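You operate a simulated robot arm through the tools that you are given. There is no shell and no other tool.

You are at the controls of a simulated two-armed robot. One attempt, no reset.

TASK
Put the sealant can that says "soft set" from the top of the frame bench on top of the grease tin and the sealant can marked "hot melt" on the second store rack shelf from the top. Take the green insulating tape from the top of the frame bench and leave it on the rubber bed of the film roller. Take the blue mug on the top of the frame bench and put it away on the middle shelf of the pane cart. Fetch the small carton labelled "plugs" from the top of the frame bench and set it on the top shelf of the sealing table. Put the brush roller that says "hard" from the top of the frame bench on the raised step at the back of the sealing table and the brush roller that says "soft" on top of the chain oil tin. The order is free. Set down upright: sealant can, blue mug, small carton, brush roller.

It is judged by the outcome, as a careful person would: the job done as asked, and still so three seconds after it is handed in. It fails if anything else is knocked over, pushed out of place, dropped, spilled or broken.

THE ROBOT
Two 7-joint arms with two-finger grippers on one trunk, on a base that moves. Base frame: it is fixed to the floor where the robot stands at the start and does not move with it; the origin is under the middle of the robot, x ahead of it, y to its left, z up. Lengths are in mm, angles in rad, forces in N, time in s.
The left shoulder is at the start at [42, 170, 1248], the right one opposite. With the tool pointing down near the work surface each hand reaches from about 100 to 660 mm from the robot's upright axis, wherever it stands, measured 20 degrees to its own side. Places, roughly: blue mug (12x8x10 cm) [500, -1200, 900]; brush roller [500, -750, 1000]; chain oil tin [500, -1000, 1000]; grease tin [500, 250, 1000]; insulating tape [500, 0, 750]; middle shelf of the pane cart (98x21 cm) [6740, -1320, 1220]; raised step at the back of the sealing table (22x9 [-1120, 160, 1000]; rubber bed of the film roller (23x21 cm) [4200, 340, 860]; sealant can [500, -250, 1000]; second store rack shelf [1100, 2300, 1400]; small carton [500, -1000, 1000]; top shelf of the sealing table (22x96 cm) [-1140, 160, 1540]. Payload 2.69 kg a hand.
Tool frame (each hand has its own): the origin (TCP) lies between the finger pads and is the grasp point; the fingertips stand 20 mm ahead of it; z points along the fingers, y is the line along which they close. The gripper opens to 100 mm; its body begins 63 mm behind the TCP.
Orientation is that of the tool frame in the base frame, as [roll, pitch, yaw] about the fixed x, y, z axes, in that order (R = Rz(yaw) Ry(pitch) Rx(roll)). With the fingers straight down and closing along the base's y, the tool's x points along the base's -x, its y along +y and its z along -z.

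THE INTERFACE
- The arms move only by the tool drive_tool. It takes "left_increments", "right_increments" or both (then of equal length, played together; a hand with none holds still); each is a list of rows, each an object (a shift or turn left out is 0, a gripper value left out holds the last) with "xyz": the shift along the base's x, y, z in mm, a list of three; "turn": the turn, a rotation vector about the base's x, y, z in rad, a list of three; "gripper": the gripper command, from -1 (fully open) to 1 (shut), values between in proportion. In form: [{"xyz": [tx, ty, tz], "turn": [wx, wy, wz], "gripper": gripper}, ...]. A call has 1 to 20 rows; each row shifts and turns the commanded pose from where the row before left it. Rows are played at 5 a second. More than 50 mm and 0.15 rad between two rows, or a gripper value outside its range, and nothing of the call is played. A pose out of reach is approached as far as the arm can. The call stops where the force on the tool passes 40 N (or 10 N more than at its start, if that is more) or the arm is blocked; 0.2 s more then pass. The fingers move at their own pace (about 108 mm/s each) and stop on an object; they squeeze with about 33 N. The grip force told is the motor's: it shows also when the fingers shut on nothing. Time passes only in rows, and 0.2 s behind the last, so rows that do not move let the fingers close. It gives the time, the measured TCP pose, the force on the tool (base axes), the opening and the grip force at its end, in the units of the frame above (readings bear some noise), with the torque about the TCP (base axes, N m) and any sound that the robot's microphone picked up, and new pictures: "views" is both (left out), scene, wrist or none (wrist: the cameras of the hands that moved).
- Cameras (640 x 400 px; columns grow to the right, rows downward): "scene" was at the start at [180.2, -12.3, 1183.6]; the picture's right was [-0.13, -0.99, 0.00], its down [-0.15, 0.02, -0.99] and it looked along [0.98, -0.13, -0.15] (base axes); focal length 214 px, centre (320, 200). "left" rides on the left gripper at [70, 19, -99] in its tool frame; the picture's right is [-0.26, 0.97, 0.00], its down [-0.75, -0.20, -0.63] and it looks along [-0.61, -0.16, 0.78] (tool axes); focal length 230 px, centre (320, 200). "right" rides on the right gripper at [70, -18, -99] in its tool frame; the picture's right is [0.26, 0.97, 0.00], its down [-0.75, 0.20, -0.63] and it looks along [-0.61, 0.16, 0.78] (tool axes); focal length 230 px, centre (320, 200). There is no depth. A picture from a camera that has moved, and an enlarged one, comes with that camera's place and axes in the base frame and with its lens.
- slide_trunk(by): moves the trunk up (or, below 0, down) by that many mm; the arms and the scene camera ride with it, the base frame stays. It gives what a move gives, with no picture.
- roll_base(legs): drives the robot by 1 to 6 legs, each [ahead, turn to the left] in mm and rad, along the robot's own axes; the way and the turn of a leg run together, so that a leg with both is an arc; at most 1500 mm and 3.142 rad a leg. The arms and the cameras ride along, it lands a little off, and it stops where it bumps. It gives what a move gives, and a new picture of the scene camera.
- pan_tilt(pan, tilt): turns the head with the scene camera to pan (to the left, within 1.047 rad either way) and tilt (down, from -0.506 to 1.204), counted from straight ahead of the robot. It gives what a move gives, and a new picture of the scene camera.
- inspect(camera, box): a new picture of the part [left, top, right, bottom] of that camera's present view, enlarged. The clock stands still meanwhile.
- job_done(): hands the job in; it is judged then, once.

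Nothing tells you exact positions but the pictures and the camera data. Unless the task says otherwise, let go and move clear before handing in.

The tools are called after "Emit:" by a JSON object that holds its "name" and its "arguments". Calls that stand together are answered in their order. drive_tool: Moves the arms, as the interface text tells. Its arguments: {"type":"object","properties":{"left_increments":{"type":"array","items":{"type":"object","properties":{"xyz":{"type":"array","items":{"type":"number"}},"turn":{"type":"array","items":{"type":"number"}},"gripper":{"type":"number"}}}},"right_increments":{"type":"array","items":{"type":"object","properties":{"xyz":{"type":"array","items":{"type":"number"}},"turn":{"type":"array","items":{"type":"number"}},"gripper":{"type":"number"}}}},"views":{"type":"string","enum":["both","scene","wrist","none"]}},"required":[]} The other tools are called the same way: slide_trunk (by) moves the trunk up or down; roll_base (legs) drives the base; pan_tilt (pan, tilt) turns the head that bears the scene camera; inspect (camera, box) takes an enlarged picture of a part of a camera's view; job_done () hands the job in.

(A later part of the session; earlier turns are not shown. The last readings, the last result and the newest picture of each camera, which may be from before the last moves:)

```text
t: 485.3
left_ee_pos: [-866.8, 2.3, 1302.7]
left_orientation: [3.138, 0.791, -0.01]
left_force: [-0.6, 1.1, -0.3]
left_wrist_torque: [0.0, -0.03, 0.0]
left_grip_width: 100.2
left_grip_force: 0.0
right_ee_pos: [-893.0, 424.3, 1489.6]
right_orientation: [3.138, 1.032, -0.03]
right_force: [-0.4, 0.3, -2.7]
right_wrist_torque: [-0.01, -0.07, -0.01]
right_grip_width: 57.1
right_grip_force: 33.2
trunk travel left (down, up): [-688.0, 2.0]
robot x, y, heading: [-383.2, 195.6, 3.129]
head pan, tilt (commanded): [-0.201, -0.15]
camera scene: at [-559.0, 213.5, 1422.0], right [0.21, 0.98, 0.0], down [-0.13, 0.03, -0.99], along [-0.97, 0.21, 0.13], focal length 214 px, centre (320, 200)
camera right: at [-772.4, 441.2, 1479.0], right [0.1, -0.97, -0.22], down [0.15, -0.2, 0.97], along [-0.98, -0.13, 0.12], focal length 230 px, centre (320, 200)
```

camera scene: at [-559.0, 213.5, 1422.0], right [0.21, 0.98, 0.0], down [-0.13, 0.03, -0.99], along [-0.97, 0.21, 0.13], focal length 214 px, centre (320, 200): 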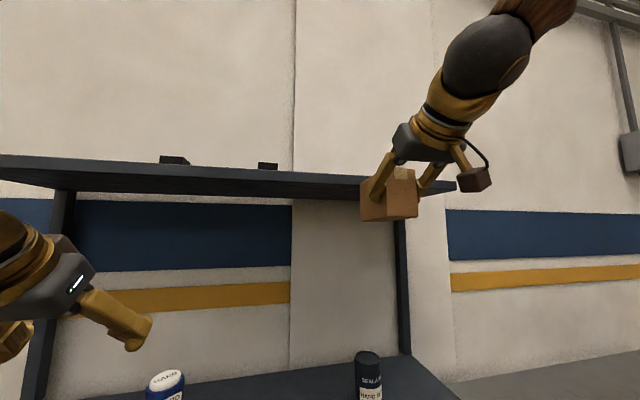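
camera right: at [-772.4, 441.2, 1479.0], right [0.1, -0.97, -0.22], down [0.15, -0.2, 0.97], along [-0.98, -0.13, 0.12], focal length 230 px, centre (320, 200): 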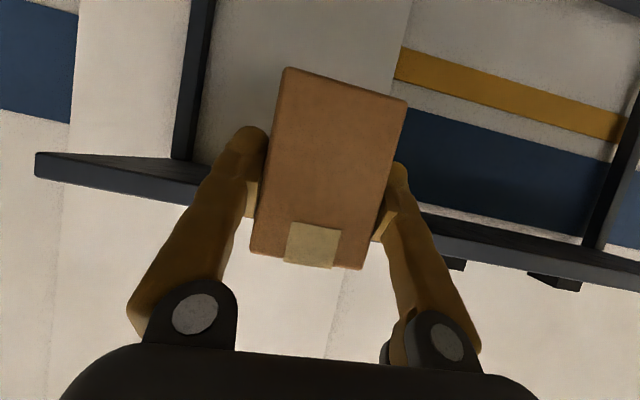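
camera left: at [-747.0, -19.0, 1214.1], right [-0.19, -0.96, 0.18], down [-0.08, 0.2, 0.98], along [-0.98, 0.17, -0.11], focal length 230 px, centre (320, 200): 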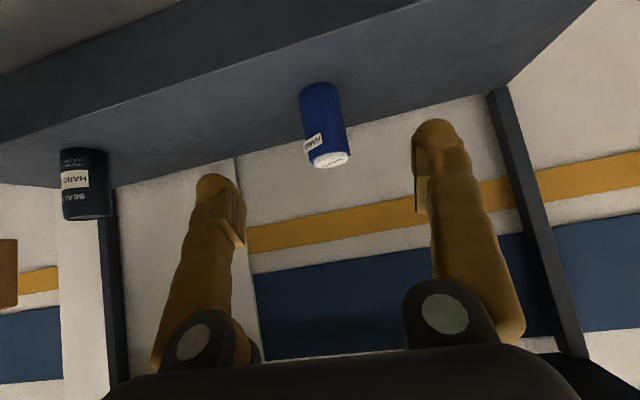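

Carton is rising in front of the shelf edge (shelf top ≈1540, right end y≈667). I raise it above shelf level.

Emit:
{"name": "drive_tool", "arguments": {"right_increments": [{"xyz": [0, 0, 3]}, {"xyz": [-1, 0, 8], "turn": [0, 0.004, 0.004]}, {"xyz": [-1, 0, 14], "turn": [0, 0.005, 0.005]}, {"xyz": [-1, 0, 18], "turn": [0, 0.005, 0.005]}, {"xyz": [-1, 0, 20], "turn": [0, 0.005, 0.005]}, {"xyz": [-1, 0, 20], "turn": [0, 0.005, 0.005]}, {"xyz": [-1, 0, 20], "turn": [0, 0.005, 0.005]}, {"xyz": [-1, 0, 18], "turn": [0, 0.003, 0.003]}, {"xyz": [0, 0, 10]}, {"xyz": [0, 0, 5]}, {"xyz": [0, 0, 0]}]}}

```text
t: 487.7
left_ee_pos: [-865.5, 1.8, 1302.0]
left_orientation: [3.14, 0.788, -0.009]
left_force: [0.7, -0.2, -0.3]
left_wrist_torque: [0.02, -0.01, 0.0]
left_grip_width: 99.8
left_grip_force: 0.0
right_ee_pos: [-901.4, 423.1, 1627.9]
right_orientation: [3.137, 1.07, 0.001]
right_force: [-0.8, 0.1, -2.8]
right_wrist_torque: [0.0, -0.09, 0.04]
right_grip_width: 57.0
right_grip_force: 32.6
trunk travel left (down, up): [-688.0, 2.0]
robot x, y, heading: [-375.2, 192.0, 3.124]
head pan, tilt (commanded): [-0.201, -0.15]
camera scene: at [-558.9, 212.7, 1422.1], right [0.21, 0.98, 0.0], down [-0.13, 0.03, -0.99], along [-0.97, 0.21, 0.13], focal length 214 px, centre (320, 200)
camera right: at [-782.8, 444.0, 1612.8], right [0.13, -0.97, -0.22], down [0.19, -0.2, 0.96], along [-0.97, -0.17, 0.16], focal length 230 px, centre (320, 200)
```

scene: 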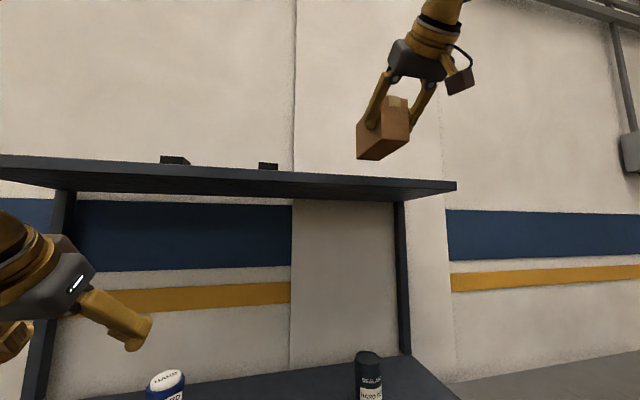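
right: 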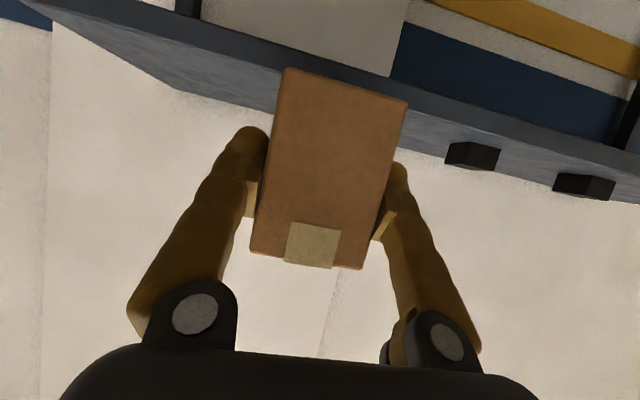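

Now I move the carton in over the shelf, slowly, lowering slightly.

Emit:
{"name": "drive_tool", "arguments": {"right_increments": [{"xyz": [-2, 0, -1]}, {"xyz": [-5, 0, -1]}, {"xyz": [-9, 0, -1]}, {"xyz": [-12, 0, -1]}, {"xyz": [-12, 0, -1]}, {"xyz": [-12, 0, -1]}, {"xyz": [-12, 0, -1]}, {"xyz": [-12, 0, -1]}, {"xyz": [-12, 0, -1]}, {"xyz": [-12, 0, -1]}, {"xyz": [-12, 0, -1]}, {"xyz": [-12, 0, -1]}, {"xyz": [-12, 0, -1]}, {"xyz": [-10, 0, -1]}, {"xyz": [-6, 0, -1]}, {"xyz": [-4, 0, -1]}, {"xyz": [0, 0, 0]}]}}

```text
t: 491.3
left_ee_pos: [-866.5, 1.4, 1301.9]
left_orientation: [3.138, 0.791, -0.008]
left_force: [-0.4, 0.0, -0.2]
left_wrist_torque: [0.02, -0.01, 0.0]
left_grip_width: 100.2
left_grip_force: 0.0
right_ee_pos: [-1055.7, 425.1, 1624.3]
right_orientation: [3.136, 1.098, -0.001]
right_force: [-0.9, 0.2, -2.0]
right_wrist_torque: [0.02, -0.08, 0.02]
right_grip_width: 57.1
right_grip_force: 32.7
trunk travel left (down, up): [-688.0, 2.0]
robot x, y, heading: [-377.4, 194.9, 3.128]
head pan, tilt (commanded): [-0.201, -0.15]
camera scene: at [-558.9, 212.7, 1422.1], right [0.21, 0.98, 0.0], down [-0.13, 0.03, -0.99], along [-0.97, 0.21, 0.13], focal length 214 px, centre (320, 200)
camera right: at [-936.1, 444.9, 1606.6], right [0.12, -0.97, -0.23], down [0.22, -0.2, 0.96], along [-0.97, -0.17, 0.19], focal length 230 px, centre (320, 200)
```

scene: 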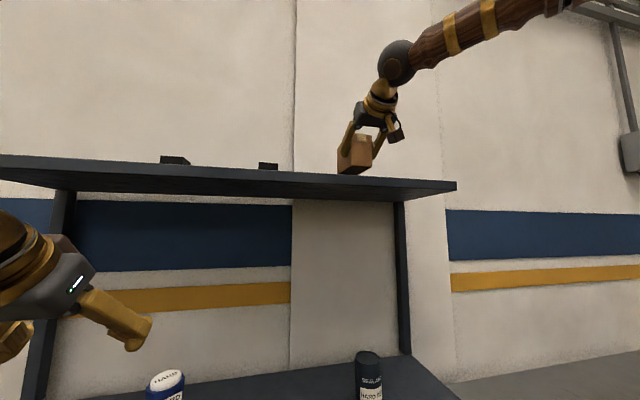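
right: 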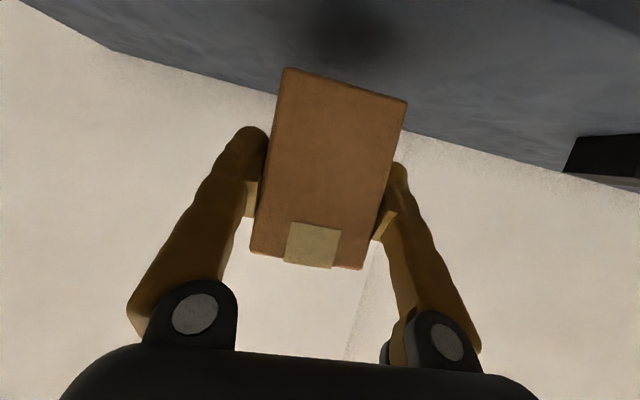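

The carton is over the shelf. I level it and lower gently.

Emit:
{"name": "drive_tool", "arguments": {"right_increments": [{"xyz": [0, 0, -2], "turn": [0, -0.004, 0]}, {"xyz": [0, 0, -4], "turn": [0, -0.006, 0]}, {"xyz": [0, 0, -5], "turn": [0, -0.006, 0]}, {"xyz": [0, 0, -5], "turn": [0, -0.006, 0]}, {"xyz": [0, 0, -4], "turn": [0, -0.006, 0]}, {"xyz": [0, 0, -3], "turn": [0, -0.006, 0]}, {"xyz": [0, 0, 0]}], "views": "none"}}

Emit:
{"name": "inspect", "arguments": {"camera": "scene", "box": [260, 70, 480, 208]}}

```text
t: 492.9
left_ee_pos: [-866.2, 1.8, 1302.2]
left_orientation: [3.139, 0.79, -0.008]
left_force: [0.3, 0.5, 0.5]
left_wrist_torque: [0.0, -0.01, 0.0]
left_grip_width: 99.8
left_grip_force: 0.0
right_ee_pos: [-1055.4, 423.0, 1601.3]
right_orientation: [3.138, 1.063, -0.002]
right_force: [-0.5, -0.3, -2.8]
right_wrist_torque: [-0.03, -0.1, 0.0]
right_grip_width: 56.9
right_grip_force: 32.6
trunk travel left (down, up): [-688.0, 2.0]
robot x, y, heading: [-378.1, 191.1, 3.127]
head pan, tilt (commanded): [-0.201, -0.15]
```

```text
2.90 times, centred on (370, 139) of scene
camera zoom: at [-559.0, 212.7, 1422.1], right [0.21, 0.98, 0.0], down [-0.13, 0.03, -0.99], along [-0.97, 0.21, 0.13], focal length 622 px, centre (175, 377)
```

zoom: 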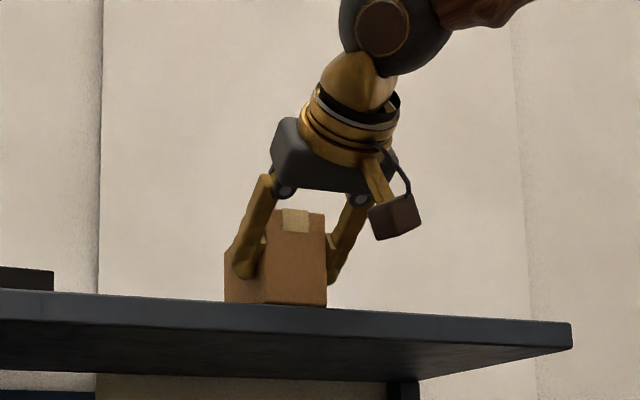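

Emit:
{"name": "drive_tool", "arguments": {"right_increments": [{"xyz": [0, 0, -2]}, {"xyz": [0, 0, -3]}, {"xyz": [0, 0, 0]}], "views": "none"}}

Emit:
{"name": "drive_tool", "arguments": {"right_increments": [{"xyz": [0, 0, -2]}, {"xyz": [0, 0, -2]}, {"xyz": [0, 0, 0]}], "views": "none"}}

Emit:
{"name": "drive_tool", "arguments": {"right_increments": [{"xyz": [0, 0, -2]}, {"xyz": [0, 0, -1]}, {"xyz": [0, 0, 0]}], "views": "none"}}

```text
t: 493.7
left_ee_pos: [-867.1, 1.6, 1301.7]
left_orientation: [3.138, 0.791, -0.009]
left_force: [-0.1, 0.4, 0.0]
left_wrist_torque: [-0.02, 0.01, 0.0]
left_grip_width: 100.2
left_grip_force: 0.1
right_ee_pos: [-1055.4, 422.8, 1596.1]
right_orientation: [3.134, 1.062, -0.001]
right_force: [-0.6, -0.1, -2.1]
right_wrist_torque: [0.02, -0.1, 0.05]
right_grip_width: 57.1
right_grip_force: 32.7
trunk travel left (down, up): [-688.0, 2.0]
robot x, y, heading: [-379.3, 194.9, 3.131]
head pan, tilt (commanded): [-0.201, -0.15]
```

```text
t: 494.5
left_ee_pos: [-865.9, 1.1, 1302.8]
left_orientation: [3.14, 0.79, -0.009]
left_force: [-0.3, 0.7, -0.3]
left_wrist_torque: [-0.04, -0.04, -0.03]
left_grip_width: 100.3
left_grip_force: 0.1
right_ee_pos: [-1054.2, 424.4, 1593.5]
right_orientation: [3.136, 1.068, -0.001]
right_force: [-4.0, 2.7, 8.5]
right_wrist_torque: [0.45, -0.06, 0.14]
right_grip_width: 57.0
right_grip_force: 33.0
trunk travel left (down, up): [-688.0, 2.0]
robot x, y, heading: [-380.2, 195.3, 3.13]
head pan, tilt (commanded): [-0.201, -0.15]
```

```text
t: 495.3
left_ee_pos: [-866.7, 0.4, 1302.2]
left_orientation: [3.14, 0.79, -0.009]
left_force: [-0.7, 0.0, -0.1]
left_wrist_torque: [-0.02, 0.0, -0.01]
left_grip_width: 100.0
left_grip_force: 0.1
right_ee_pos: [-1053.4, 425.0, 1592.9]
right_orientation: [3.132, 1.071, -0.007]
right_force: [-11.3, 4.7, 30.7]
right_wrist_torque: [0.17, -0.14, 0.13]
right_grip_width: 57.3
right_grip_force: 33.0
trunk travel left (down, up): [-688.0, 2.0]
robot x, y, heading: [-381.0, 191.4, 3.124]
head pan, tilt (commanded): [-0.201, -0.15]
```

Contact with the shelf. I relax 2 mm and open the fingers.

Emit:
{"name": "drive_tool", "arguments": {"right_increments": [{"xyz": [0, 0, 2]}, {"gripper": 0.0}, {"gripper": -0.2}, {"gripper": -0.5}, {"gripper": -1}, {"gripper": -1}], "views": "wrist"}}

Emit:
{"name": "inspect", "arguments": {"camera": "scene", "box": [260, 70, 480, 208]}}

```text
t: 496.7
left_ee_pos: [-866.4, 1.0, 1303.1]
left_orientation: [3.139, 0.788, -0.01]
left_force: [0.4, 0.7, 0.5]
left_wrist_torque: [-0.01, -0.03, 0.01]
left_grip_width: 100.2
left_grip_force: 0.1
right_ee_pos: [-1054.2, 424.8, 1591.7]
right_orientation: [3.135, 1.063, 0.0]
right_force: [-0.1, 0.6, -0.2]
right_wrist_torque: [-0.01, 0.02, 0.03]
right_grip_width: 100.1
right_grip_force: 0.1
trunk travel left (down, up): [-688.0, 2.0]
robot x, y, heading: [-376.0, 197.5, 3.13]
head pan, tilt (commanded): [-0.201, -0.15]
camera right: at [-934.9, 444.5, 1577.6], right [0.13, -0.97, -0.22], down [0.19, -0.2, 0.96], along [-0.97, -0.17, 0.15], focal length 230 px, centre (320, 200)
```

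right: 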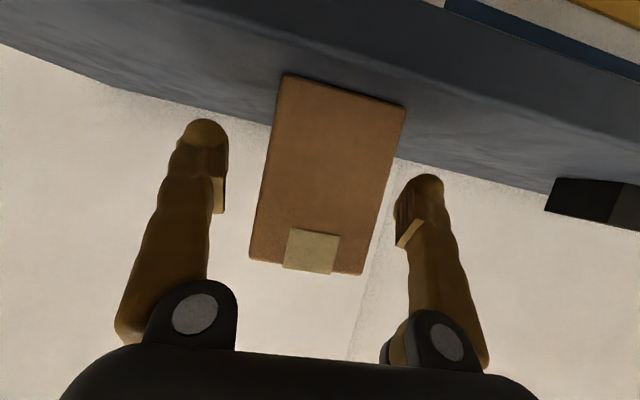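

```text
2.90 times, centred on (370, 139) of scene
camera zoom: at [-558.5, 212.6, 1422.1], right [0.21, 0.98, 0.0], down [-0.13, 0.03, -0.99], along [-0.97, 0.21, 0.13], focal length 622 px, centre (175, 377)
```

zoom: 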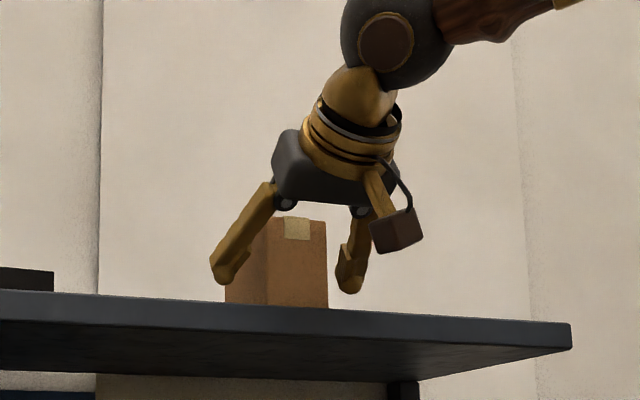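

PLUGS carton stands on the top shelf. I withdraw the right hand back and up, clear of the shelf.

Emit:
{"name": "drive_tool", "arguments": {"right_increments": [{"xyz": [2, 0, 1]}, {"xyz": [5, 0, 3]}, {"xyz": [9, 0, 5]}, {"xyz": [14, 0, 8]}, {"xyz": [18, 0, 9]}, {"xyz": [20, 0, 8]}, {"xyz": [20, 0, 5]}, {"xyz": [20, 0, 2]}, {"xyz": [20, 0, 0]}, {"xyz": [18, 0, 0]}, {"xyz": [12, 0, 0]}, {"xyz": [6, 0, 0]}, {"xyz": [2, 0, 0]}, {"xyz": [0, 0, 0]}]}}

```text
t: 499.7
left_ee_pos: [-865.7, 2.4, 1301.6]
left_orientation: [3.139, 0.789, -0.008]
left_force: [0.2, -1.2, -0.2]
left_wrist_torque: [-0.01, -0.02, -0.01]
left_grip_width: 99.9
left_grip_force: 0.1
right_ee_pos: [-887.6, 421.7, 1631.8]
right_orientation: [3.139, 1.064, 0.0]
right_force: [-1.1, -0.1, -0.7]
right_wrist_torque: [0.0, -0.01, -0.01]
right_grip_width: 99.9
right_grip_force: 0.0
trunk travel left (down, up): [-688.0, 2.0]
robot x, y, heading: [-380.1, 190.6, 3.129]
head pan, tilt (commanded): [-0.201, -0.15]
camera scene: at [-558.6, 212.7, 1422.1], right [0.21, 0.98, 0.0], down [-0.13, 0.03, -0.99], along [-0.97, 0.21, 0.13], focal length 214 px, centre (320, 200)
camera right: at [-767.7, 443.6, 1617.4], right [0.13, -0.97, -0.22], down [0.19, -0.2, 0.96], along [-0.97, -0.17, 0.16], focal length 230 px, centre (320, 200)
```

scene: 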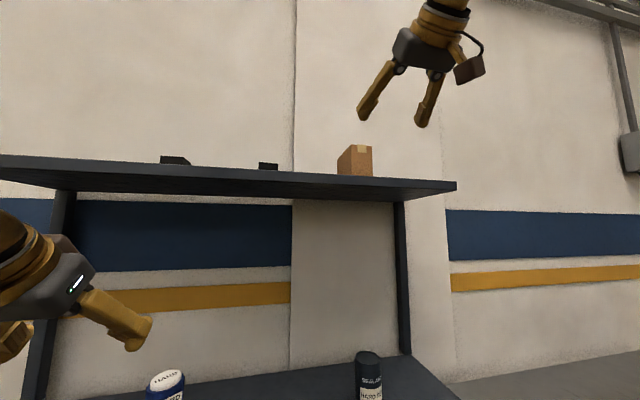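
right: 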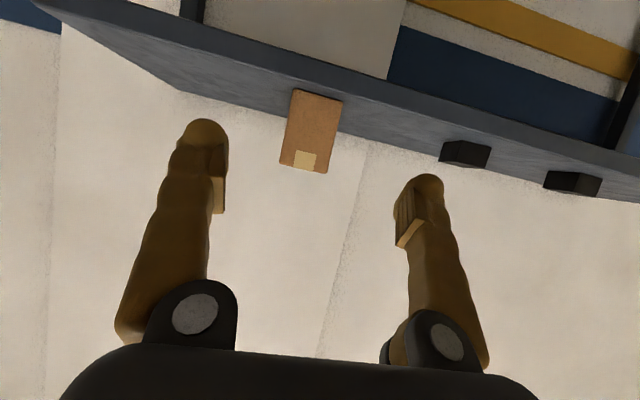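

Both sealing-table items are done. I back the base away from the table and lower the trunk.

Emit:
{"name": "roll_base", "arguments": {"legs": [[-290, 0]]}}

Emit:
{"name": "slide_trunk", "arguments": {"by": -208}}

Emit:
{"name": "slide_trunk", "arguments": {"by": 0}}

Emit:
{"name": "slide_trunk", "arguments": {"by": 0}}

Emit:
{"name": "slide_trunk", "arguments": {"by": 0}}

```text
t: 501.7
left_ee_pos: [-575.2, -2.1, 1301.4]
left_orientation: [3.138, 0.791, -0.005]
left_force: [0.4, -0.1, -0.3]
left_wrist_torque: [-0.01, 0.01, -0.03]
left_grip_width: 99.8
left_grip_force: 0.1
right_ee_pos: [-595.6, 419.7, 1631.0]
right_orientation: [3.14, 1.065, 0.005]
right_force: [0.5, 0.7, -0.5]
right_wrist_torque: [0.0, -0.02, 0.01]
right_grip_width: 99.8
right_grip_force: 0.1
trunk travel left (down, up): [-688.0, 2.0]
robot x, y, heading: [-86.7, 187.2, 3.131]
head pan, tilt (commanded): [-0.201, -0.15]
camera scene: at [-267.9, 208.5, 1422.1], right [0.21, 0.98, 0.0], down [-0.13, 0.03, -0.99], along [-0.97, 0.21, 0.13], focal length 214 px, centre (320, 200)
```

scene: 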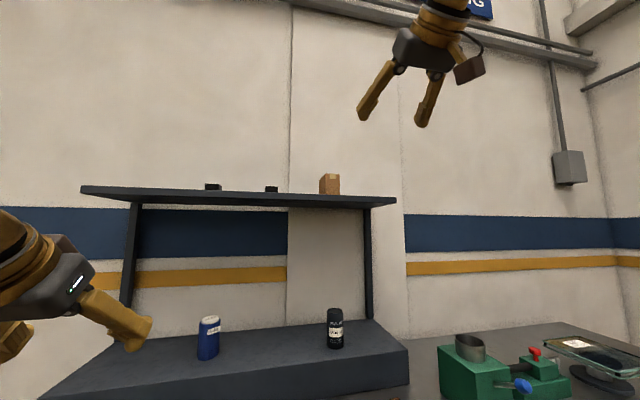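

```text
t: 503.9
left_ee_pos: [-553.5, -4.4, 1101.9]
left_orientation: [3.137, 0.807, -0.007]
left_force: [0.9, 0.4, 0.1]
left_wrist_torque: [-0.01, 0.01, 0.04]
left_grip_width: 99.9
left_grip_force: 0.0
right_ee_pos: [-570.3, 417.5, 1431.5]
right_orientation: [-3.14, 1.083, 0.008]
right_force: [0.3, 0.3, -0.5]
right_wrist_torque: [-0.02, 0.01, -0.03]
right_grip_width: 99.9
right_grip_force: 0.0
trunk travel left (down, up): [-480.0, 210.0]
robot x, y, heading: [-88.9, 188.6, 3.13]
head pan, tilt (commanded): [-0.201, -0.15]
```

```text
t: 504.4
left_ee_pos: [-555.7, -4.3, 1100.7]
left_orientation: [3.138, 0.806, -0.007]
left_force: [0.2, 0.1, -0.4]
left_wrist_torque: [-0.02, 0.01, 0.01]
left_grip_width: 100.1
left_grip_force: 0.1
right_ee_pos: [-571.2, 418.5, 1431.7]
right_orientation: [-3.139, 1.082, 0.006]
right_force: [0.2, -0.3, 0.4]
right_wrist_torque: [-0.02, 0.03, 0.01]
right_grip_width: 100.0
right_grip_force: 0.1
trunk travel left (down, up): [-480.0, 210.0]
robot x, y, heading: [-87.7, 189.1, 3.126]
head pan, tilt (commanded): [-0.201, -0.15]
```

```text
t: 504.9
left_ee_pos: [-554.5, -3.2, 1101.9]
left_orientation: [3.139, 0.807, -0.006]
left_force: [0.0, -0.3, -0.5]
left_wrist_torque: [0.03, -0.01, 0.01]
left_grip_width: 99.8
left_grip_force: 0.1
right_ee_pos: [-570.8, 417.6, 1430.0]
right_orientation: [-3.14, 1.08, 0.006]
right_force: [0.5, -0.6, -0.6]
right_wrist_torque: [0.0, -0.03, 0.0]
right_grip_width: 100.0
right_grip_force: 0.0
trunk travel left (down, up): [-480.0, 210.0]
robot x, y, heading: [-90.3, 193.2, 3.128]
head pan, tilt (commanded): [-0.201, -0.15]
```

```text
t: 505.4
left_ee_pos: [-554.2, -4.2, 1102.2]
left_orientation: [3.139, 0.808, -0.006]
left_force: [0.1, -0.5, -0.1]
left_wrist_torque: [-0.02, -0.03, 0.01]
left_grip_width: 99.9
left_grip_force: 0.1
right_ee_pos: [-570.7, 418.4, 1432.1]
right_orientation: [-3.14, 1.08, 0.004]
right_force: [0.4, -0.3, 0.1]
right_wrist_torque: [-0.01, 0.03, 0.01]
right_grip_width: 100.1
right_grip_force: 0.0
trunk travel left (down, up): [-480.0, 210.0]
robot x, y, heading: [-92.1, 193.6, 3.127]
head pan, tilt (commanded): [-0.201, -0.15]
```

All is well on the sealing table. I bring both hands to the fingers-down travel posture.

Emit:
{"name": "drive_tool", "arguments": {"left_increments": [{"xyz": [0, 0, 2], "turn": [0, -0.02, 0]}, {"xyz": [2, 0, 4], "turn": [0, -0.04, 0]}, {"xyz": [4, -1, 8], "turn": [0, -0.07, 0]}, {"xyz": [4, -1, 9], "turn": [0, -0.075, 0]}, {"xyz": [4, -1, 9], "turn": [0, -0.075, 0]}, {"xyz": [4, -2, 9], "turn": [0, -0.075, 0]}, {"xyz": [4, -2, 9], "turn": [0, -0.075, 0]}, {"xyz": [4, -2, 9], "turn": [0, -0.075, 0]}, {"xyz": [4, -2, 9], "turn": [0, -0.075, 0]}, {"xyz": [4, -2, 9], "turn": [0, -0.075, 0]}, {"xyz": [4, -2, 9], "turn": [0, -0.075, 0]}, {"xyz": [4, -1, 8], "turn": [0, -0.06, 0]}, {"xyz": [2, 0, 4], "turn": [0, -0.018, 0]}, {"xyz": [0, 0, 0]}], "right_increments": [{"xyz": [0, 0, -3], "turn": [0, -0.02, 0]}, {"xyz": [2, 0, -8], "turn": [0, -0.05, 0]}, {"xyz": [5, -1, -16], "turn": [0, -0.09, 0]}, {"xyz": [6, -1, -20], "turn": [0, -0.1, 0]}, {"xyz": [6, -1, -20], "turn": [0, -0.1, 0]}, {"xyz": [6, -1, -20], "turn": [0, -0.1, 0]}, {"xyz": [6, -1, -20], "turn": [0, -0.1, 0]}, {"xyz": [6, -1, -20], "turn": [0, -0.1, 0]}, {"xyz": [6, -1, -20], "turn": [0, -0.1, 0]}, {"xyz": [6, -1, -20], "turn": [0, -0.1, 0]}, {"xyz": [6, 0, -20], "turn": [0, -0.1, 0]}, {"xyz": [4, 0, -18], "turn": [0, -0.09, 0]}, {"xyz": [2, 0, -12], "turn": [0, -0.03, 0]}, {"xyz": [0, 0, 0]}], "views": "none"}}

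```text
t: 508.4
left_ee_pos: [-510.7, -20.4, 1200.2]
left_orientation: [-3.14, -0.005, -0.004]
left_force: [0.0, -0.3, -0.7]
left_wrist_torque: [0.02, -0.02, 0.01]
left_grip_width: 99.9
left_grip_force: 0.1
right_ee_pos: [-509.1, 409.3, 1213.9]
right_orientation: [3.137, 0.001, 0.003]
right_force: [0.7, 0.3, 0.3]
right_wrist_torque: [-0.01, 0.02, -0.01]
right_grip_width: 100.0
right_grip_force: 0.1
trunk travel left (down, up): [-480.0, 210.0]
robot x, y, heading: [-87.1, 188.5, 3.127]
head pan, tilt (commanded): [-0.201, -0.15]
```

Now the mug. I drive back along the aisle to y≈-1070 and face the bench.

Emit:
{"name": "roll_base", "arguments": {"legs": [[0, 1.585], [1258, 0], [0, 1.571], [95, 0]]}}

Emit:
{"name": "slide_trunk", "arguments": {"by": 0}}

Emit:
{"name": "slide_trunk", "arguments": {"by": 0}}

Emit:
{"name": "slide_trunk", "arguments": {"by": 0}}

Emit:
{"name": "pan_tilt", "arguments": {"pan": -0.3, "tilt": 0.6}}

```text
t: 523.4
left_ee_pos: [438.4, -831.0, 1197.5]
left_orientation: [-3.136, -0.003, -3.098]
left_force: [-0.5, 0.8, -0.1]
left_wrist_torque: [-0.1, -0.01, 0.02]
left_grip_width: 100.2
left_grip_force: 0.0
right_ee_pos: [457.0, -1262.1, 1214.2]
right_orientation: [3.14, -0.003, -3.09]
right_force: [-0.4, 1.3, 0.6]
right_wrist_torque: [-0.08, 0.0, 0.02]
right_grip_width: 100.1
right_grip_force: 0.0
trunk travel left (down, up): [-480.0, 210.0]
robot x, y, heading: [25.3, -1065.8, 0.032]
head pan, tilt (commanded): [-0.201, -0.15]
camera scene: at [194.9, -1077.1, 1214.5], right [-0.17, -0.99, 0.01], down [0.13, -0.03, -0.99], along [0.98, -0.16, 0.14], focal length 214 px, centre (320, 200)
```

scene: 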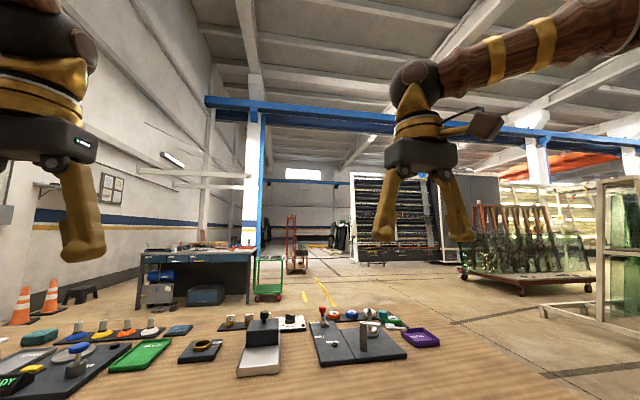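

```text
t: 523.9
left_ee_pos: [425.0, -833.9, 1203.5]
left_orientation: [-3.141, 0.007, -3.097]
left_force: [0.3, 0.1, -0.5]
left_wrist_torque: [-0.06, 0.06, 0.01]
left_grip_width: 100.0
left_grip_force: 0.0
right_ee_pos: [443.9, -1262.6, 1217.6]
right_orientation: [3.137, 0.011, -3.088]
right_force: [1.1, -0.5, -0.8]
right_wrist_torque: [-0.01, 0.05, 0.02]
right_grip_width: 99.9
right_grip_force: 0.1
trunk travel left (down, up): [-480.0, 210.0]
robot x, y, heading: [25.4, -1066.6, 0.037]
head pan, tilt (commanded): [-0.201, -0.15]
```

```text
t: 524.4
left_ee_pos: [423.8, -833.6, 1203.5]
left_orientation: [-3.14, 0.008, -3.099]
left_force: [0.4, 0.0, 0.2]
left_wrist_torque: [-0.01, 0.03, -0.01]
left_grip_width: 100.1
left_grip_force: 0.1
right_ee_pos: [441.8, -1262.8, 1217.2]
right_orientation: [3.138, 0.013, -3.088]
right_force: [0.1, 0.3, 0.8]
right_wrist_torque: [-0.01, 0.08, -0.02]
right_grip_width: 100.1
right_grip_force: 0.0
trunk travel left (down, up): [-480.0, 210.0]
robot x, y, heading: [19.4, -1067.0, 0.032]
head pan, tilt (commanded): [-0.201, -0.15]
```

```text
t: 524.9
left_ee_pos: [423.8, -833.5, 1203.9]
left_orientation: [-3.139, 0.009, -3.098]
left_force: [-0.1, -0.4, -0.6]
left_wrist_torque: [-0.01, 0.02, -0.02]
left_grip_width: 100.1
left_grip_force: 0.1
right_ee_pos: [441.8, -1263.6, 1219.2]
right_orientation: [3.139, 0.01, -3.091]
right_force: [0.2, -0.3, -1.1]
right_wrist_torque: [-0.03, 0.01, 0.02]
right_grip_width: 100.2
right_grip_force: 0.1
trunk travel left (down, up): [-480.0, 210.0]
robot x, y, heading: [26.7, -1065.2, 0.035]
head pan, tilt (commanded): [-0.201, -0.15]
```

```text
t: 526.0
left_ee_pos: [421.0, -834.1, 1204.7]
left_orientation: [-3.14, 0.009, -3.099]
left_force: [-0.7, -1.1, -0.2]
left_wrist_torque: [0.0, -0.01, -0.01]
left_grip_width: 100.0
left_grip_force: 0.1
right_ee_pos: [442.0, -1263.8, 1219.5]
right_orientation: [3.137, 0.012, -3.089]
right_force: [0.7, -1.1, -0.6]
right_wrist_torque: [-0.02, -0.01, 0.02]
right_grip_width: 100.0
right_grip_force: 0.0
trunk travel left (down, up): [-480.0, 210.0]
robot x, y, heading: [23.9, -1067.5, 0.034]
head pan, tilt (commanded): [-0.3, 0.6]
camera scene: at [197.1, -1088.6, 1145.8], right [-0.26, -0.96, 0.01], down [-0.56, 0.15, -0.82], along [0.79, -0.22, -0.58], focal length 214 px, centre (320, 200)
```

scene: 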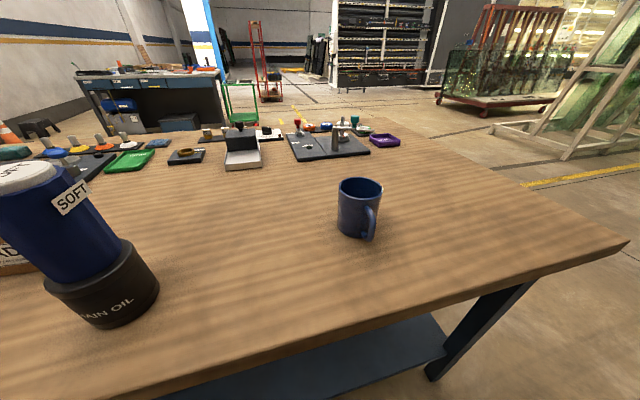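

The mug is at front right. I take a wrist picture with the right hand to locate it and its handle.

Emit:
{"name": "drive_tool", "arguments": {"right_increments": [{"xyz": [0, 0, -2]}, {"xyz": [0, 0, -6]}, {"xyz": [0, 0, -15]}, {"xyz": [0, 0, -20]}, {"xyz": [0, 0, -20]}, {"xyz": [0, 0, -12]}, {"xyz": [0, 0, 0]}], "views": "wrist"}}

Emit:
{"name": "inspect", "arguments": {"camera": "scene", "box": [300, 160, 420, 250]}}

```text
t: 527.6
left_ee_pos: [421.6, -832.7, 1204.0]
left_orientation: [-3.14, 0.012, -3.097]
left_force: [0.1, 0.0, 0.5]
left_wrist_torque: [0.01, -0.02, 0.01]
left_grip_width: 100.1
left_grip_force: 0.0
right_ee_pos: [441.3, -1261.7, 1144.0]
right_orientation: [3.139, 0.012, -3.09]
right_force: [0.3, 0.2, -0.6]
right_wrist_torque: [0.01, -0.02, -0.02]
right_grip_width: 100.0
right_grip_force: 0.2
trunk travel left (down, up): [-480.0, 210.0]
robot x, y, heading: [23.6, -1068.4, 0.036]
head pan, tilt (commanded): [-0.3, 0.6]
camera right: at [369.7, -1284.2, 1241.7], right [-0.31, 0.95, 0.0], down [0.73, 0.24, 0.64], along [0.61, 0.2, -0.77], focal length 230 px, centre (320, 200)
```

right: 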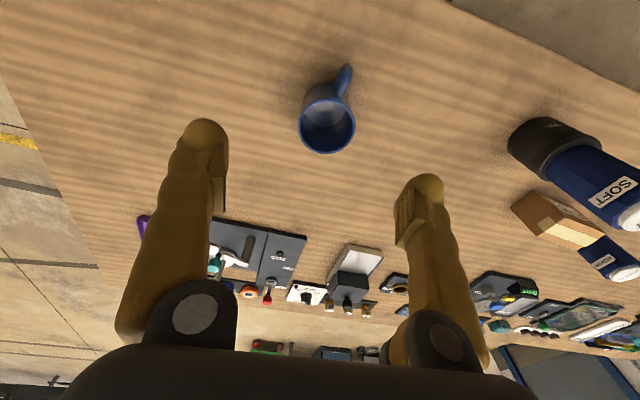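

```text
4.44 times, centred on (360, 205) of scene
camera zoom: at [197.0, -1088.6, 1145.8], right [-0.26, -0.96, 0.01], down [-0.56, 0.15, -0.82], along [0.79, -0.22, -0.58], focal length 953 px, centre (142, 178)
```

zoom: 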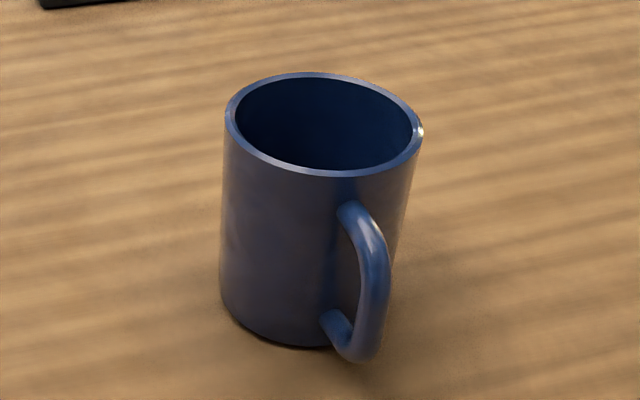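

Mug centre ≈[479,-1239], rim z≈948, handle pointing toward the robot (-x). I move above it with the fingers closing along y.

Emit:
{"name": "drive_tool", "arguments": {"right_increments": [{"xyz": [1, 1, -3]}, {"xyz": [3, 2, -8], "turn": [0, 0.002, -0.01]}, {"xyz": [5, 3, -16], "turn": [0, 0.002, -0.01]}, {"xyz": [7, 4, -20], "turn": [0, 0.002, -0.01]}, {"xyz": [7, 4, -22], "turn": [0, 0.002, -0.01]}, {"xyz": [7, 4, -22], "turn": [0, 0.002, -0.01]}, {"xyz": [5, 3, -22]}, {"xyz": [3, 2, -16]}, {"xyz": [0, 0, -5]}, {"xyz": [0, 0, 0]}], "views": "wrist"}}

```text
t: 529.8
left_ee_pos: [423.1, -833.4, 1203.7]
left_orientation: [-3.14, 0.011, -3.097]
left_force: [-0.6, 0.5, -0.1]
left_wrist_torque: [0.0, -0.01, 0.03]
left_grip_width: 99.8
left_grip_force: 0.1
right_ee_pos: [478.3, -1240.7, 1010.1]
right_orientation: [3.136, 0.002, -3.139]
right_force: [-0.4, 0.9, -0.1]
right_wrist_torque: [-0.03, -0.01, 0.01]
right_grip_width: 100.2
right_grip_force: 0.1
trunk travel left (down, up): [-480.0, 210.0]
robot x, y, heading: [24.0, -1070.2, 0.039]
head pan, tilt (commanded): [-0.3, 0.6]
camera right: at [408.2, -1258.7, 1107.2], right [-0.26, 0.97, 0.0], down [0.75, 0.2, 0.63], along [0.61, 0.17, -0.77], focal length 230 px, centre (320, 200)
```

right: 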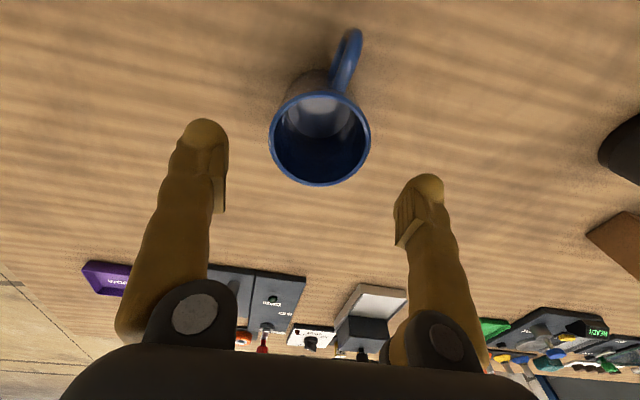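

Well centred. I descend to z≈905 and close gently.

Emit:
{"name": "drive_tool", "arguments": {"right_increments": [{"xyz": [0, 1, -4]}, {"xyz": [0, 1, -10]}, {"xyz": [0, 0, -18]}, {"xyz": [0, 0, -20]}, {"xyz": [0, 0, -20]}, {"xyz": [0, 0, -18]}, {"xyz": [0, 0, -10]}, {"xyz": [0, 0, -5]}, {"xyz": [0, 0, 0]}], "views": "wrist"}}

```text
t: 531.8
left_ee_pos: [421.6, -833.3, 1203.9]
left_orientation: [-3.141, 0.011, -3.099]
left_force: [0.7, -1.0, -0.2]
left_wrist_torque: [-0.01, 0.01, 0.02]
left_grip_width: 99.9
left_grip_force: 0.0
right_ee_pos: [478.1, -1237.8, 903.0]
right_orientation: [3.134, 0.003, -3.141]
right_force: [0.3, -0.5, 0.4]
right_wrist_torque: [0.0, -0.01, 0.0]
right_grip_width: 100.0
right_grip_force: 0.1
trunk travel left (down, up): [-480.0, 210.0]
robot x, y, heading: [23.0, -1065.7, 0.032]
head pan, tilt (commanded): [-0.3, 0.6]
camera right: at [407.8, -1256.4, 1002.1], right [-0.26, 0.97, 0.01], down [0.75, 0.2, 0.63], along [0.61, 0.17, -0.77], focal length 230 px, centre (320, 200)
```

right: 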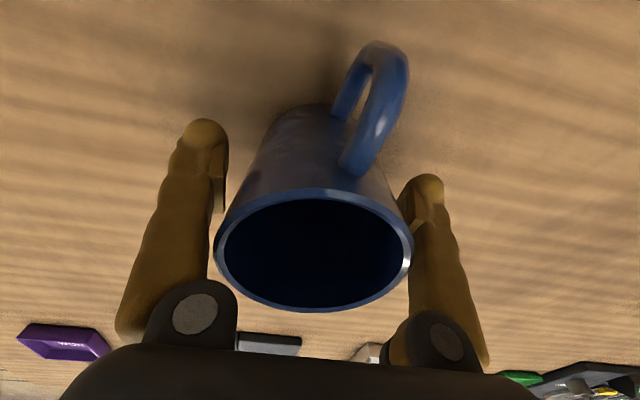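

Emit:
{"name": "drive_tool", "arguments": {"right_increments": [{"gripper": -0.6}, {"gripper": -0.4}, {"gripper": 0.0}, {"gripper": 0.6}, {"gripper": 1}, {"gripper": 1}], "views": "wrist"}}

```text
t: 533.2
left_ee_pos: [422.6, -834.4, 1203.7]
left_orientation: [-3.141, 0.011, -3.099]
left_force: [0.3, 0.2, 0.4]
left_wrist_torque: [-0.01, -0.01, -0.01]
left_grip_width: 100.1
left_grip_force: 0.1
right_ee_pos: [478.0, -1237.1, 901.5]
right_orientation: [3.134, 0.003, -3.141]
right_force: [0.4, -0.2, -0.1]
right_wrist_torque: [-0.1, 0.01, 0.02]
right_grip_width: 82.7
right_grip_force: 32.5
trunk travel left (down, up): [-480.0, 210.0]
robot x, y, heading: [23.4, -1062.1, 0.032]
head pan, tilt (commanded): [-0.3, 0.6]
camera right: at [407.8, -1256.5, 1002.3], right [-0.26, 0.97, 0.01], down [0.75, 0.2, 0.63], along [0.61, 0.17, -0.77], focal length 230 px, centre (320, 200)
```

right: 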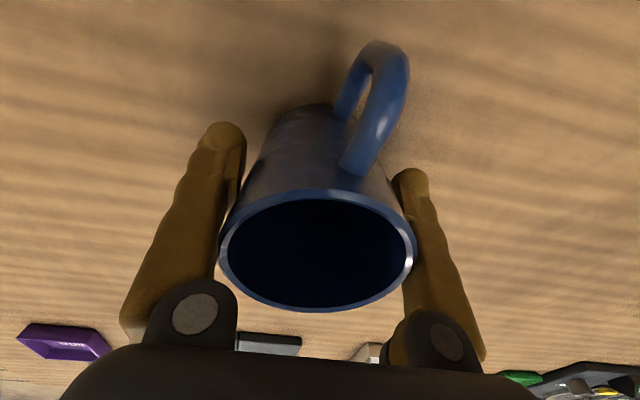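

Gripped (83 mm). I lift the mug straight up slowly.

Emit:
{"name": "drive_tool", "arguments": {"right_increments": [{"xyz": [0, 0, 2]}, {"xyz": [0, 0, 5]}, {"xyz": [0, 0, 10]}, {"xyz": [0, 0, 15]}, {"xyz": [0, 0, 20]}, {"xyz": [0, 0, 22]}, {"xyz": [0, 0, 22]}, {"xyz": [-2, -2, 22]}, {"xyz": [-4, -4, 22]}, {"xyz": [-5, -5, 22]}, {"xyz": [-5, -5, 22]}, {"xyz": [-5, -5, 22]}, {"xyz": [-5, -5, 22]}, {"xyz": [-4, -4, 18]}, {"xyz": [0, 0, 8]}, {"xyz": [0, 0, 0]}]}}

```text
t: 536.6
left_ee_pos: [422.3, -834.5, 1204.3]
left_orientation: [-3.14, 0.01, -3.097]
left_force: [0.1, -0.6, 0.5]
left_wrist_torque: [0.01, 0.03, -0.02]
left_grip_width: 99.7
left_grip_force: 0.0
right_ee_pos: [449.2, -1269.6, 1158.1]
right_orientation: [3.137, 0.003, 3.141]
right_force: [-0.9, 0.6, -1.4]
right_wrist_torque: [-0.02, 0.01, 0.01]
right_grip_width: 81.7
right_grip_force: 33.1
trunk travel left (down, up): [-480.0, 210.0]
robot x, y, heading: [26.2, -1065.9, 0.033]
head pan, tilt (commanded): [-0.3, 0.6]
camera scene: at [197.2, -1088.7, 1145.7], right [-0.26, -0.96, 0.01], down [-0.56, 0.15, -0.82], along [0.79, -0.22, -0.58], focal length 214 px, centre (320, 200)
camera right: at [378.1, -1286.7, 1257.2], right [-0.26, 0.97, 0.0], down [0.75, 0.2, 0.63], along [0.61, 0.17, -0.77], focal length 230 px, centre (320, 200)
```

scene: 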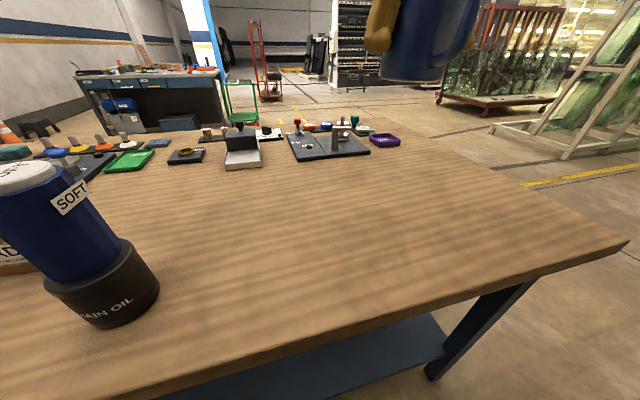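
right: 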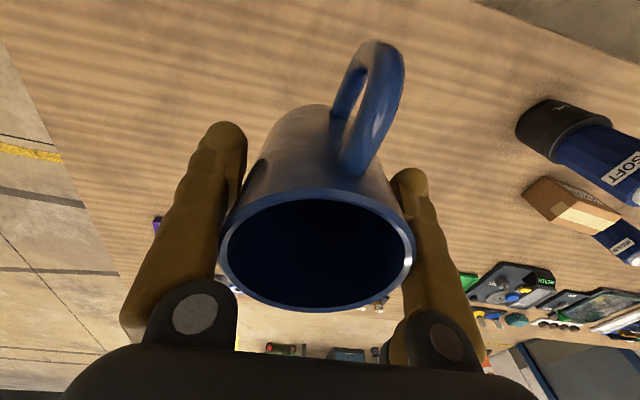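

Mug is held securely. I leave the aisle past the bench's right end and then head toward the pane cart.

Emit:
{"name": "roll_base", "arguments": {"legs": [[-110, 0], [0, -1.604], [1080, 0], [0, 1.571], [1400, 0]]}}

Emit:
{"name": "pan_tilt", "arguments": {"pan": 0.0, "tilt": 0.15}}

```text
t: 557.4
left_ee_pos: [1717.5, -1991.4, 1204.6]
left_orientation: [-3.139, 0.008, 3.104]
left_force: [0.3, -0.2, -0.1]
left_wrist_torque: [0.01, -0.01, 0.0]
left_grip_width: 100.2
left_grip_force: 0.1
right_ee_pos: [1709.4, -2426.1, 1157.8]
right_orientation: [3.138, 0.003, 3.063]
right_force: [0.3, 0.1, -2.8]
right_wrist_torque: [0.0, 0.02, -0.01]
right_grip_width: 80.8
right_grip_force: 32.8
trunk travel left (down, up): [-480.0, 210.0]
robot x, y, heading: [1295.0, -2189.6, -0.051]
head pan, tilt (commanded): [-0.3, 0.6]
camera scene: at [1472.0, -2226.1, 1145.7], right [-0.34, -0.94, 0.01], down [-0.55, 0.19, -0.82], along [0.77, -0.28, -0.58], focal length 214 px, centre (320, 200)
```

scene: 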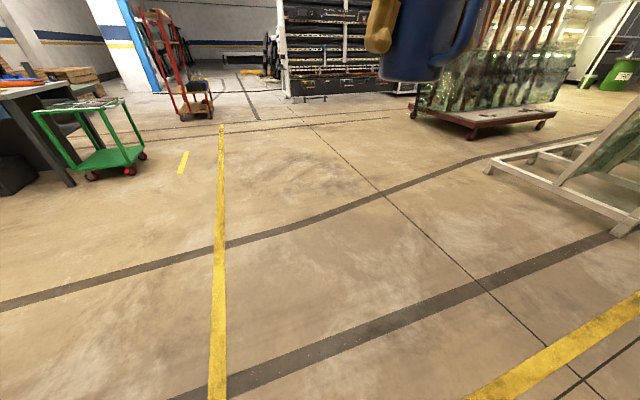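

```text
t: 558.3
left_ee_pos: [1700.0, -1989.5, 1209.7]
left_orientation: [-3.139, 0.025, 3.104]
left_force: [0.4, 0.1, 0.4]
left_wrist_torque: [0.01, 0.05, 0.03]
left_grip_width: 99.9
left_grip_force: 0.2
right_ee_pos: [1691.0, -2425.3, 1164.0]
right_orientation: [3.139, 0.02, 3.062]
right_force: [0.1, 0.2, -1.7]
right_wrist_torque: [-0.01, 0.02, -0.02]
right_grip_width: 80.9
right_grip_force: 33.3
trunk travel left (down, up): [-480.0, 210.0]
robot x, y, heading: [1301.2, -2188.7, -0.053]
head pan, tilt (commanded): [0.0, 0.15]
camera scene: at [1483.2, -2200.4, 1186.8], right [-0.05, -1.0, 0.0], down [-0.17, 0.01, -0.99], along [0.98, -0.05, -0.17], focal length 214 px, centre (320, 200)
```

scene: 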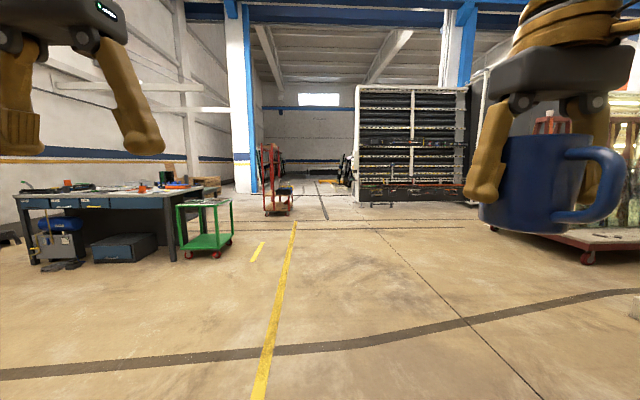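

The floor ahead is clear and the red-framed pane cart is visible at about [6640,-1430]. I drive on to x≈5600.

Emit:
{"name": "roll_base", "arguments": {"legs": [[0, 0.073], [1430, 0], [1430, 0], [1430, 0]]}}

Emit:
{"name": "pan_tilt", "arguments": {"pan": 0.4, "tilt": 0.1}}

Emit:
{"name": "inspect", "arguments": {"camera": "scene", "box": [160, 80, 480, 280]}}

```text
t: 579.4
left_ee_pos: [5986.4, -1828.8, 1211.3]
left_orientation: [-3.139, 0.025, -3.109]
left_force: [-0.6, -0.2, -0.1]
left_wrist_torque: [0.02, 0.03, 0.01]
left_grip_width: 99.8
left_grip_force: 0.0
right_ee_pos: [6008.9, -2262.1, 1164.9]
right_orientation: [3.135, 0.017, 3.134]
right_force: [0.4, -0.4, -3.5]
right_wrist_torque: [-0.01, -0.02, -0.02]
right_grip_width: 80.8
right_grip_force: 32.8
trunk travel left (down, up): [-480.0, 210.0]
robot x, y, heading: [5604.0, -2051.5, 0.022]
head pan, tilt (commanded): [0.0, 0.15]
camera scene: at [5784.7, -2052.9, 1187.0], right [0.02, -1.0, 0.0], down [-0.17, 0.0, -0.99], along [0.99, 0.02, -0.17], focal length 214 px, centre (320, 200)
```

scene: 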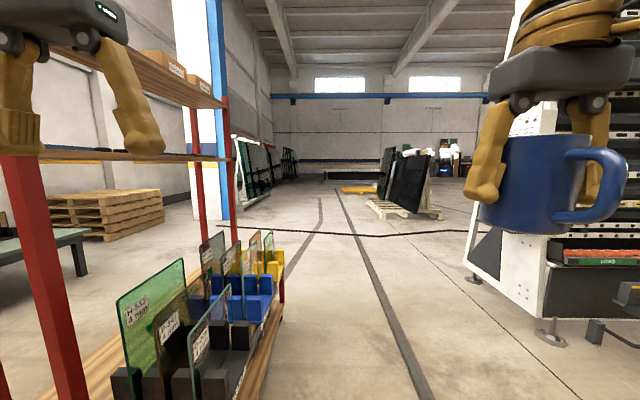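

```text
t: 580.3
left_ee_pos: [5963.2, -1826.3, 1193.9]
left_orientation: [-3.14, -0.022, -3.109]
left_force: [0.3, 0.3, -0.3]
left_wrist_torque: [-0.01, 0.01, -0.02]
left_grip_width: 100.0
left_grip_force: 0.1
right_ee_pos: [5990.3, -2262.7, 1170.6]
right_orientation: [3.136, 0.034, 3.135]
right_force: [0.6, 0.3, -2.1]
right_wrist_torque: [-0.02, 0.02, -0.02]
right_grip_width: 81.0
right_grip_force: 32.8
trunk travel left (down, up): [-480.0, 210.0]
robot x, y, heading: [5603.4, -2057.3, 0.025]
head pan, tilt (commanded): [0.4, 0.099]
camera scene: at [5776.3, -2017.3, 1191.8], right [0.41, -0.91, -0.01], down [-0.11, -0.04, -0.99], along [0.91, 0.41, -0.12], focal length 214 px, centre (320, 200)
```

scene: 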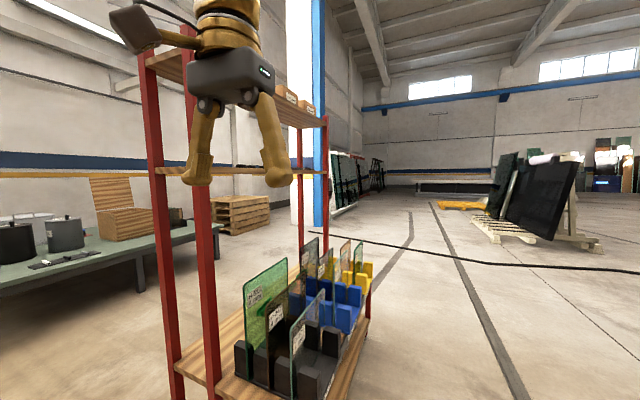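

```text
2.00 times, centred on (320, 180) of scene
camera zoom: at [5776.3, -2017.3, 1191.8], right [0.41, -0.91, -0.01], down [-0.11, -0.04, -0.99], along [0.91, 0.41, -0.12], focal length 429 px, centre (320, 240)
```

zoom: 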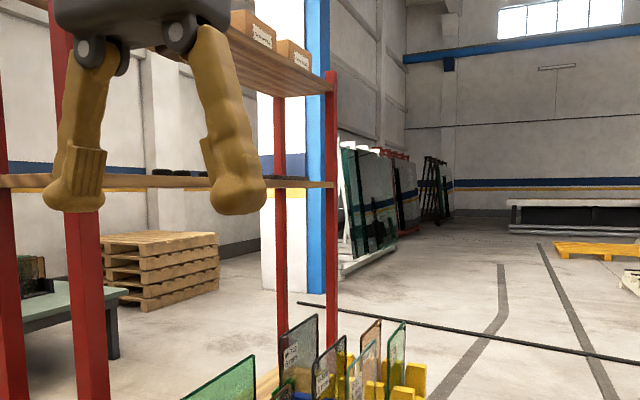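

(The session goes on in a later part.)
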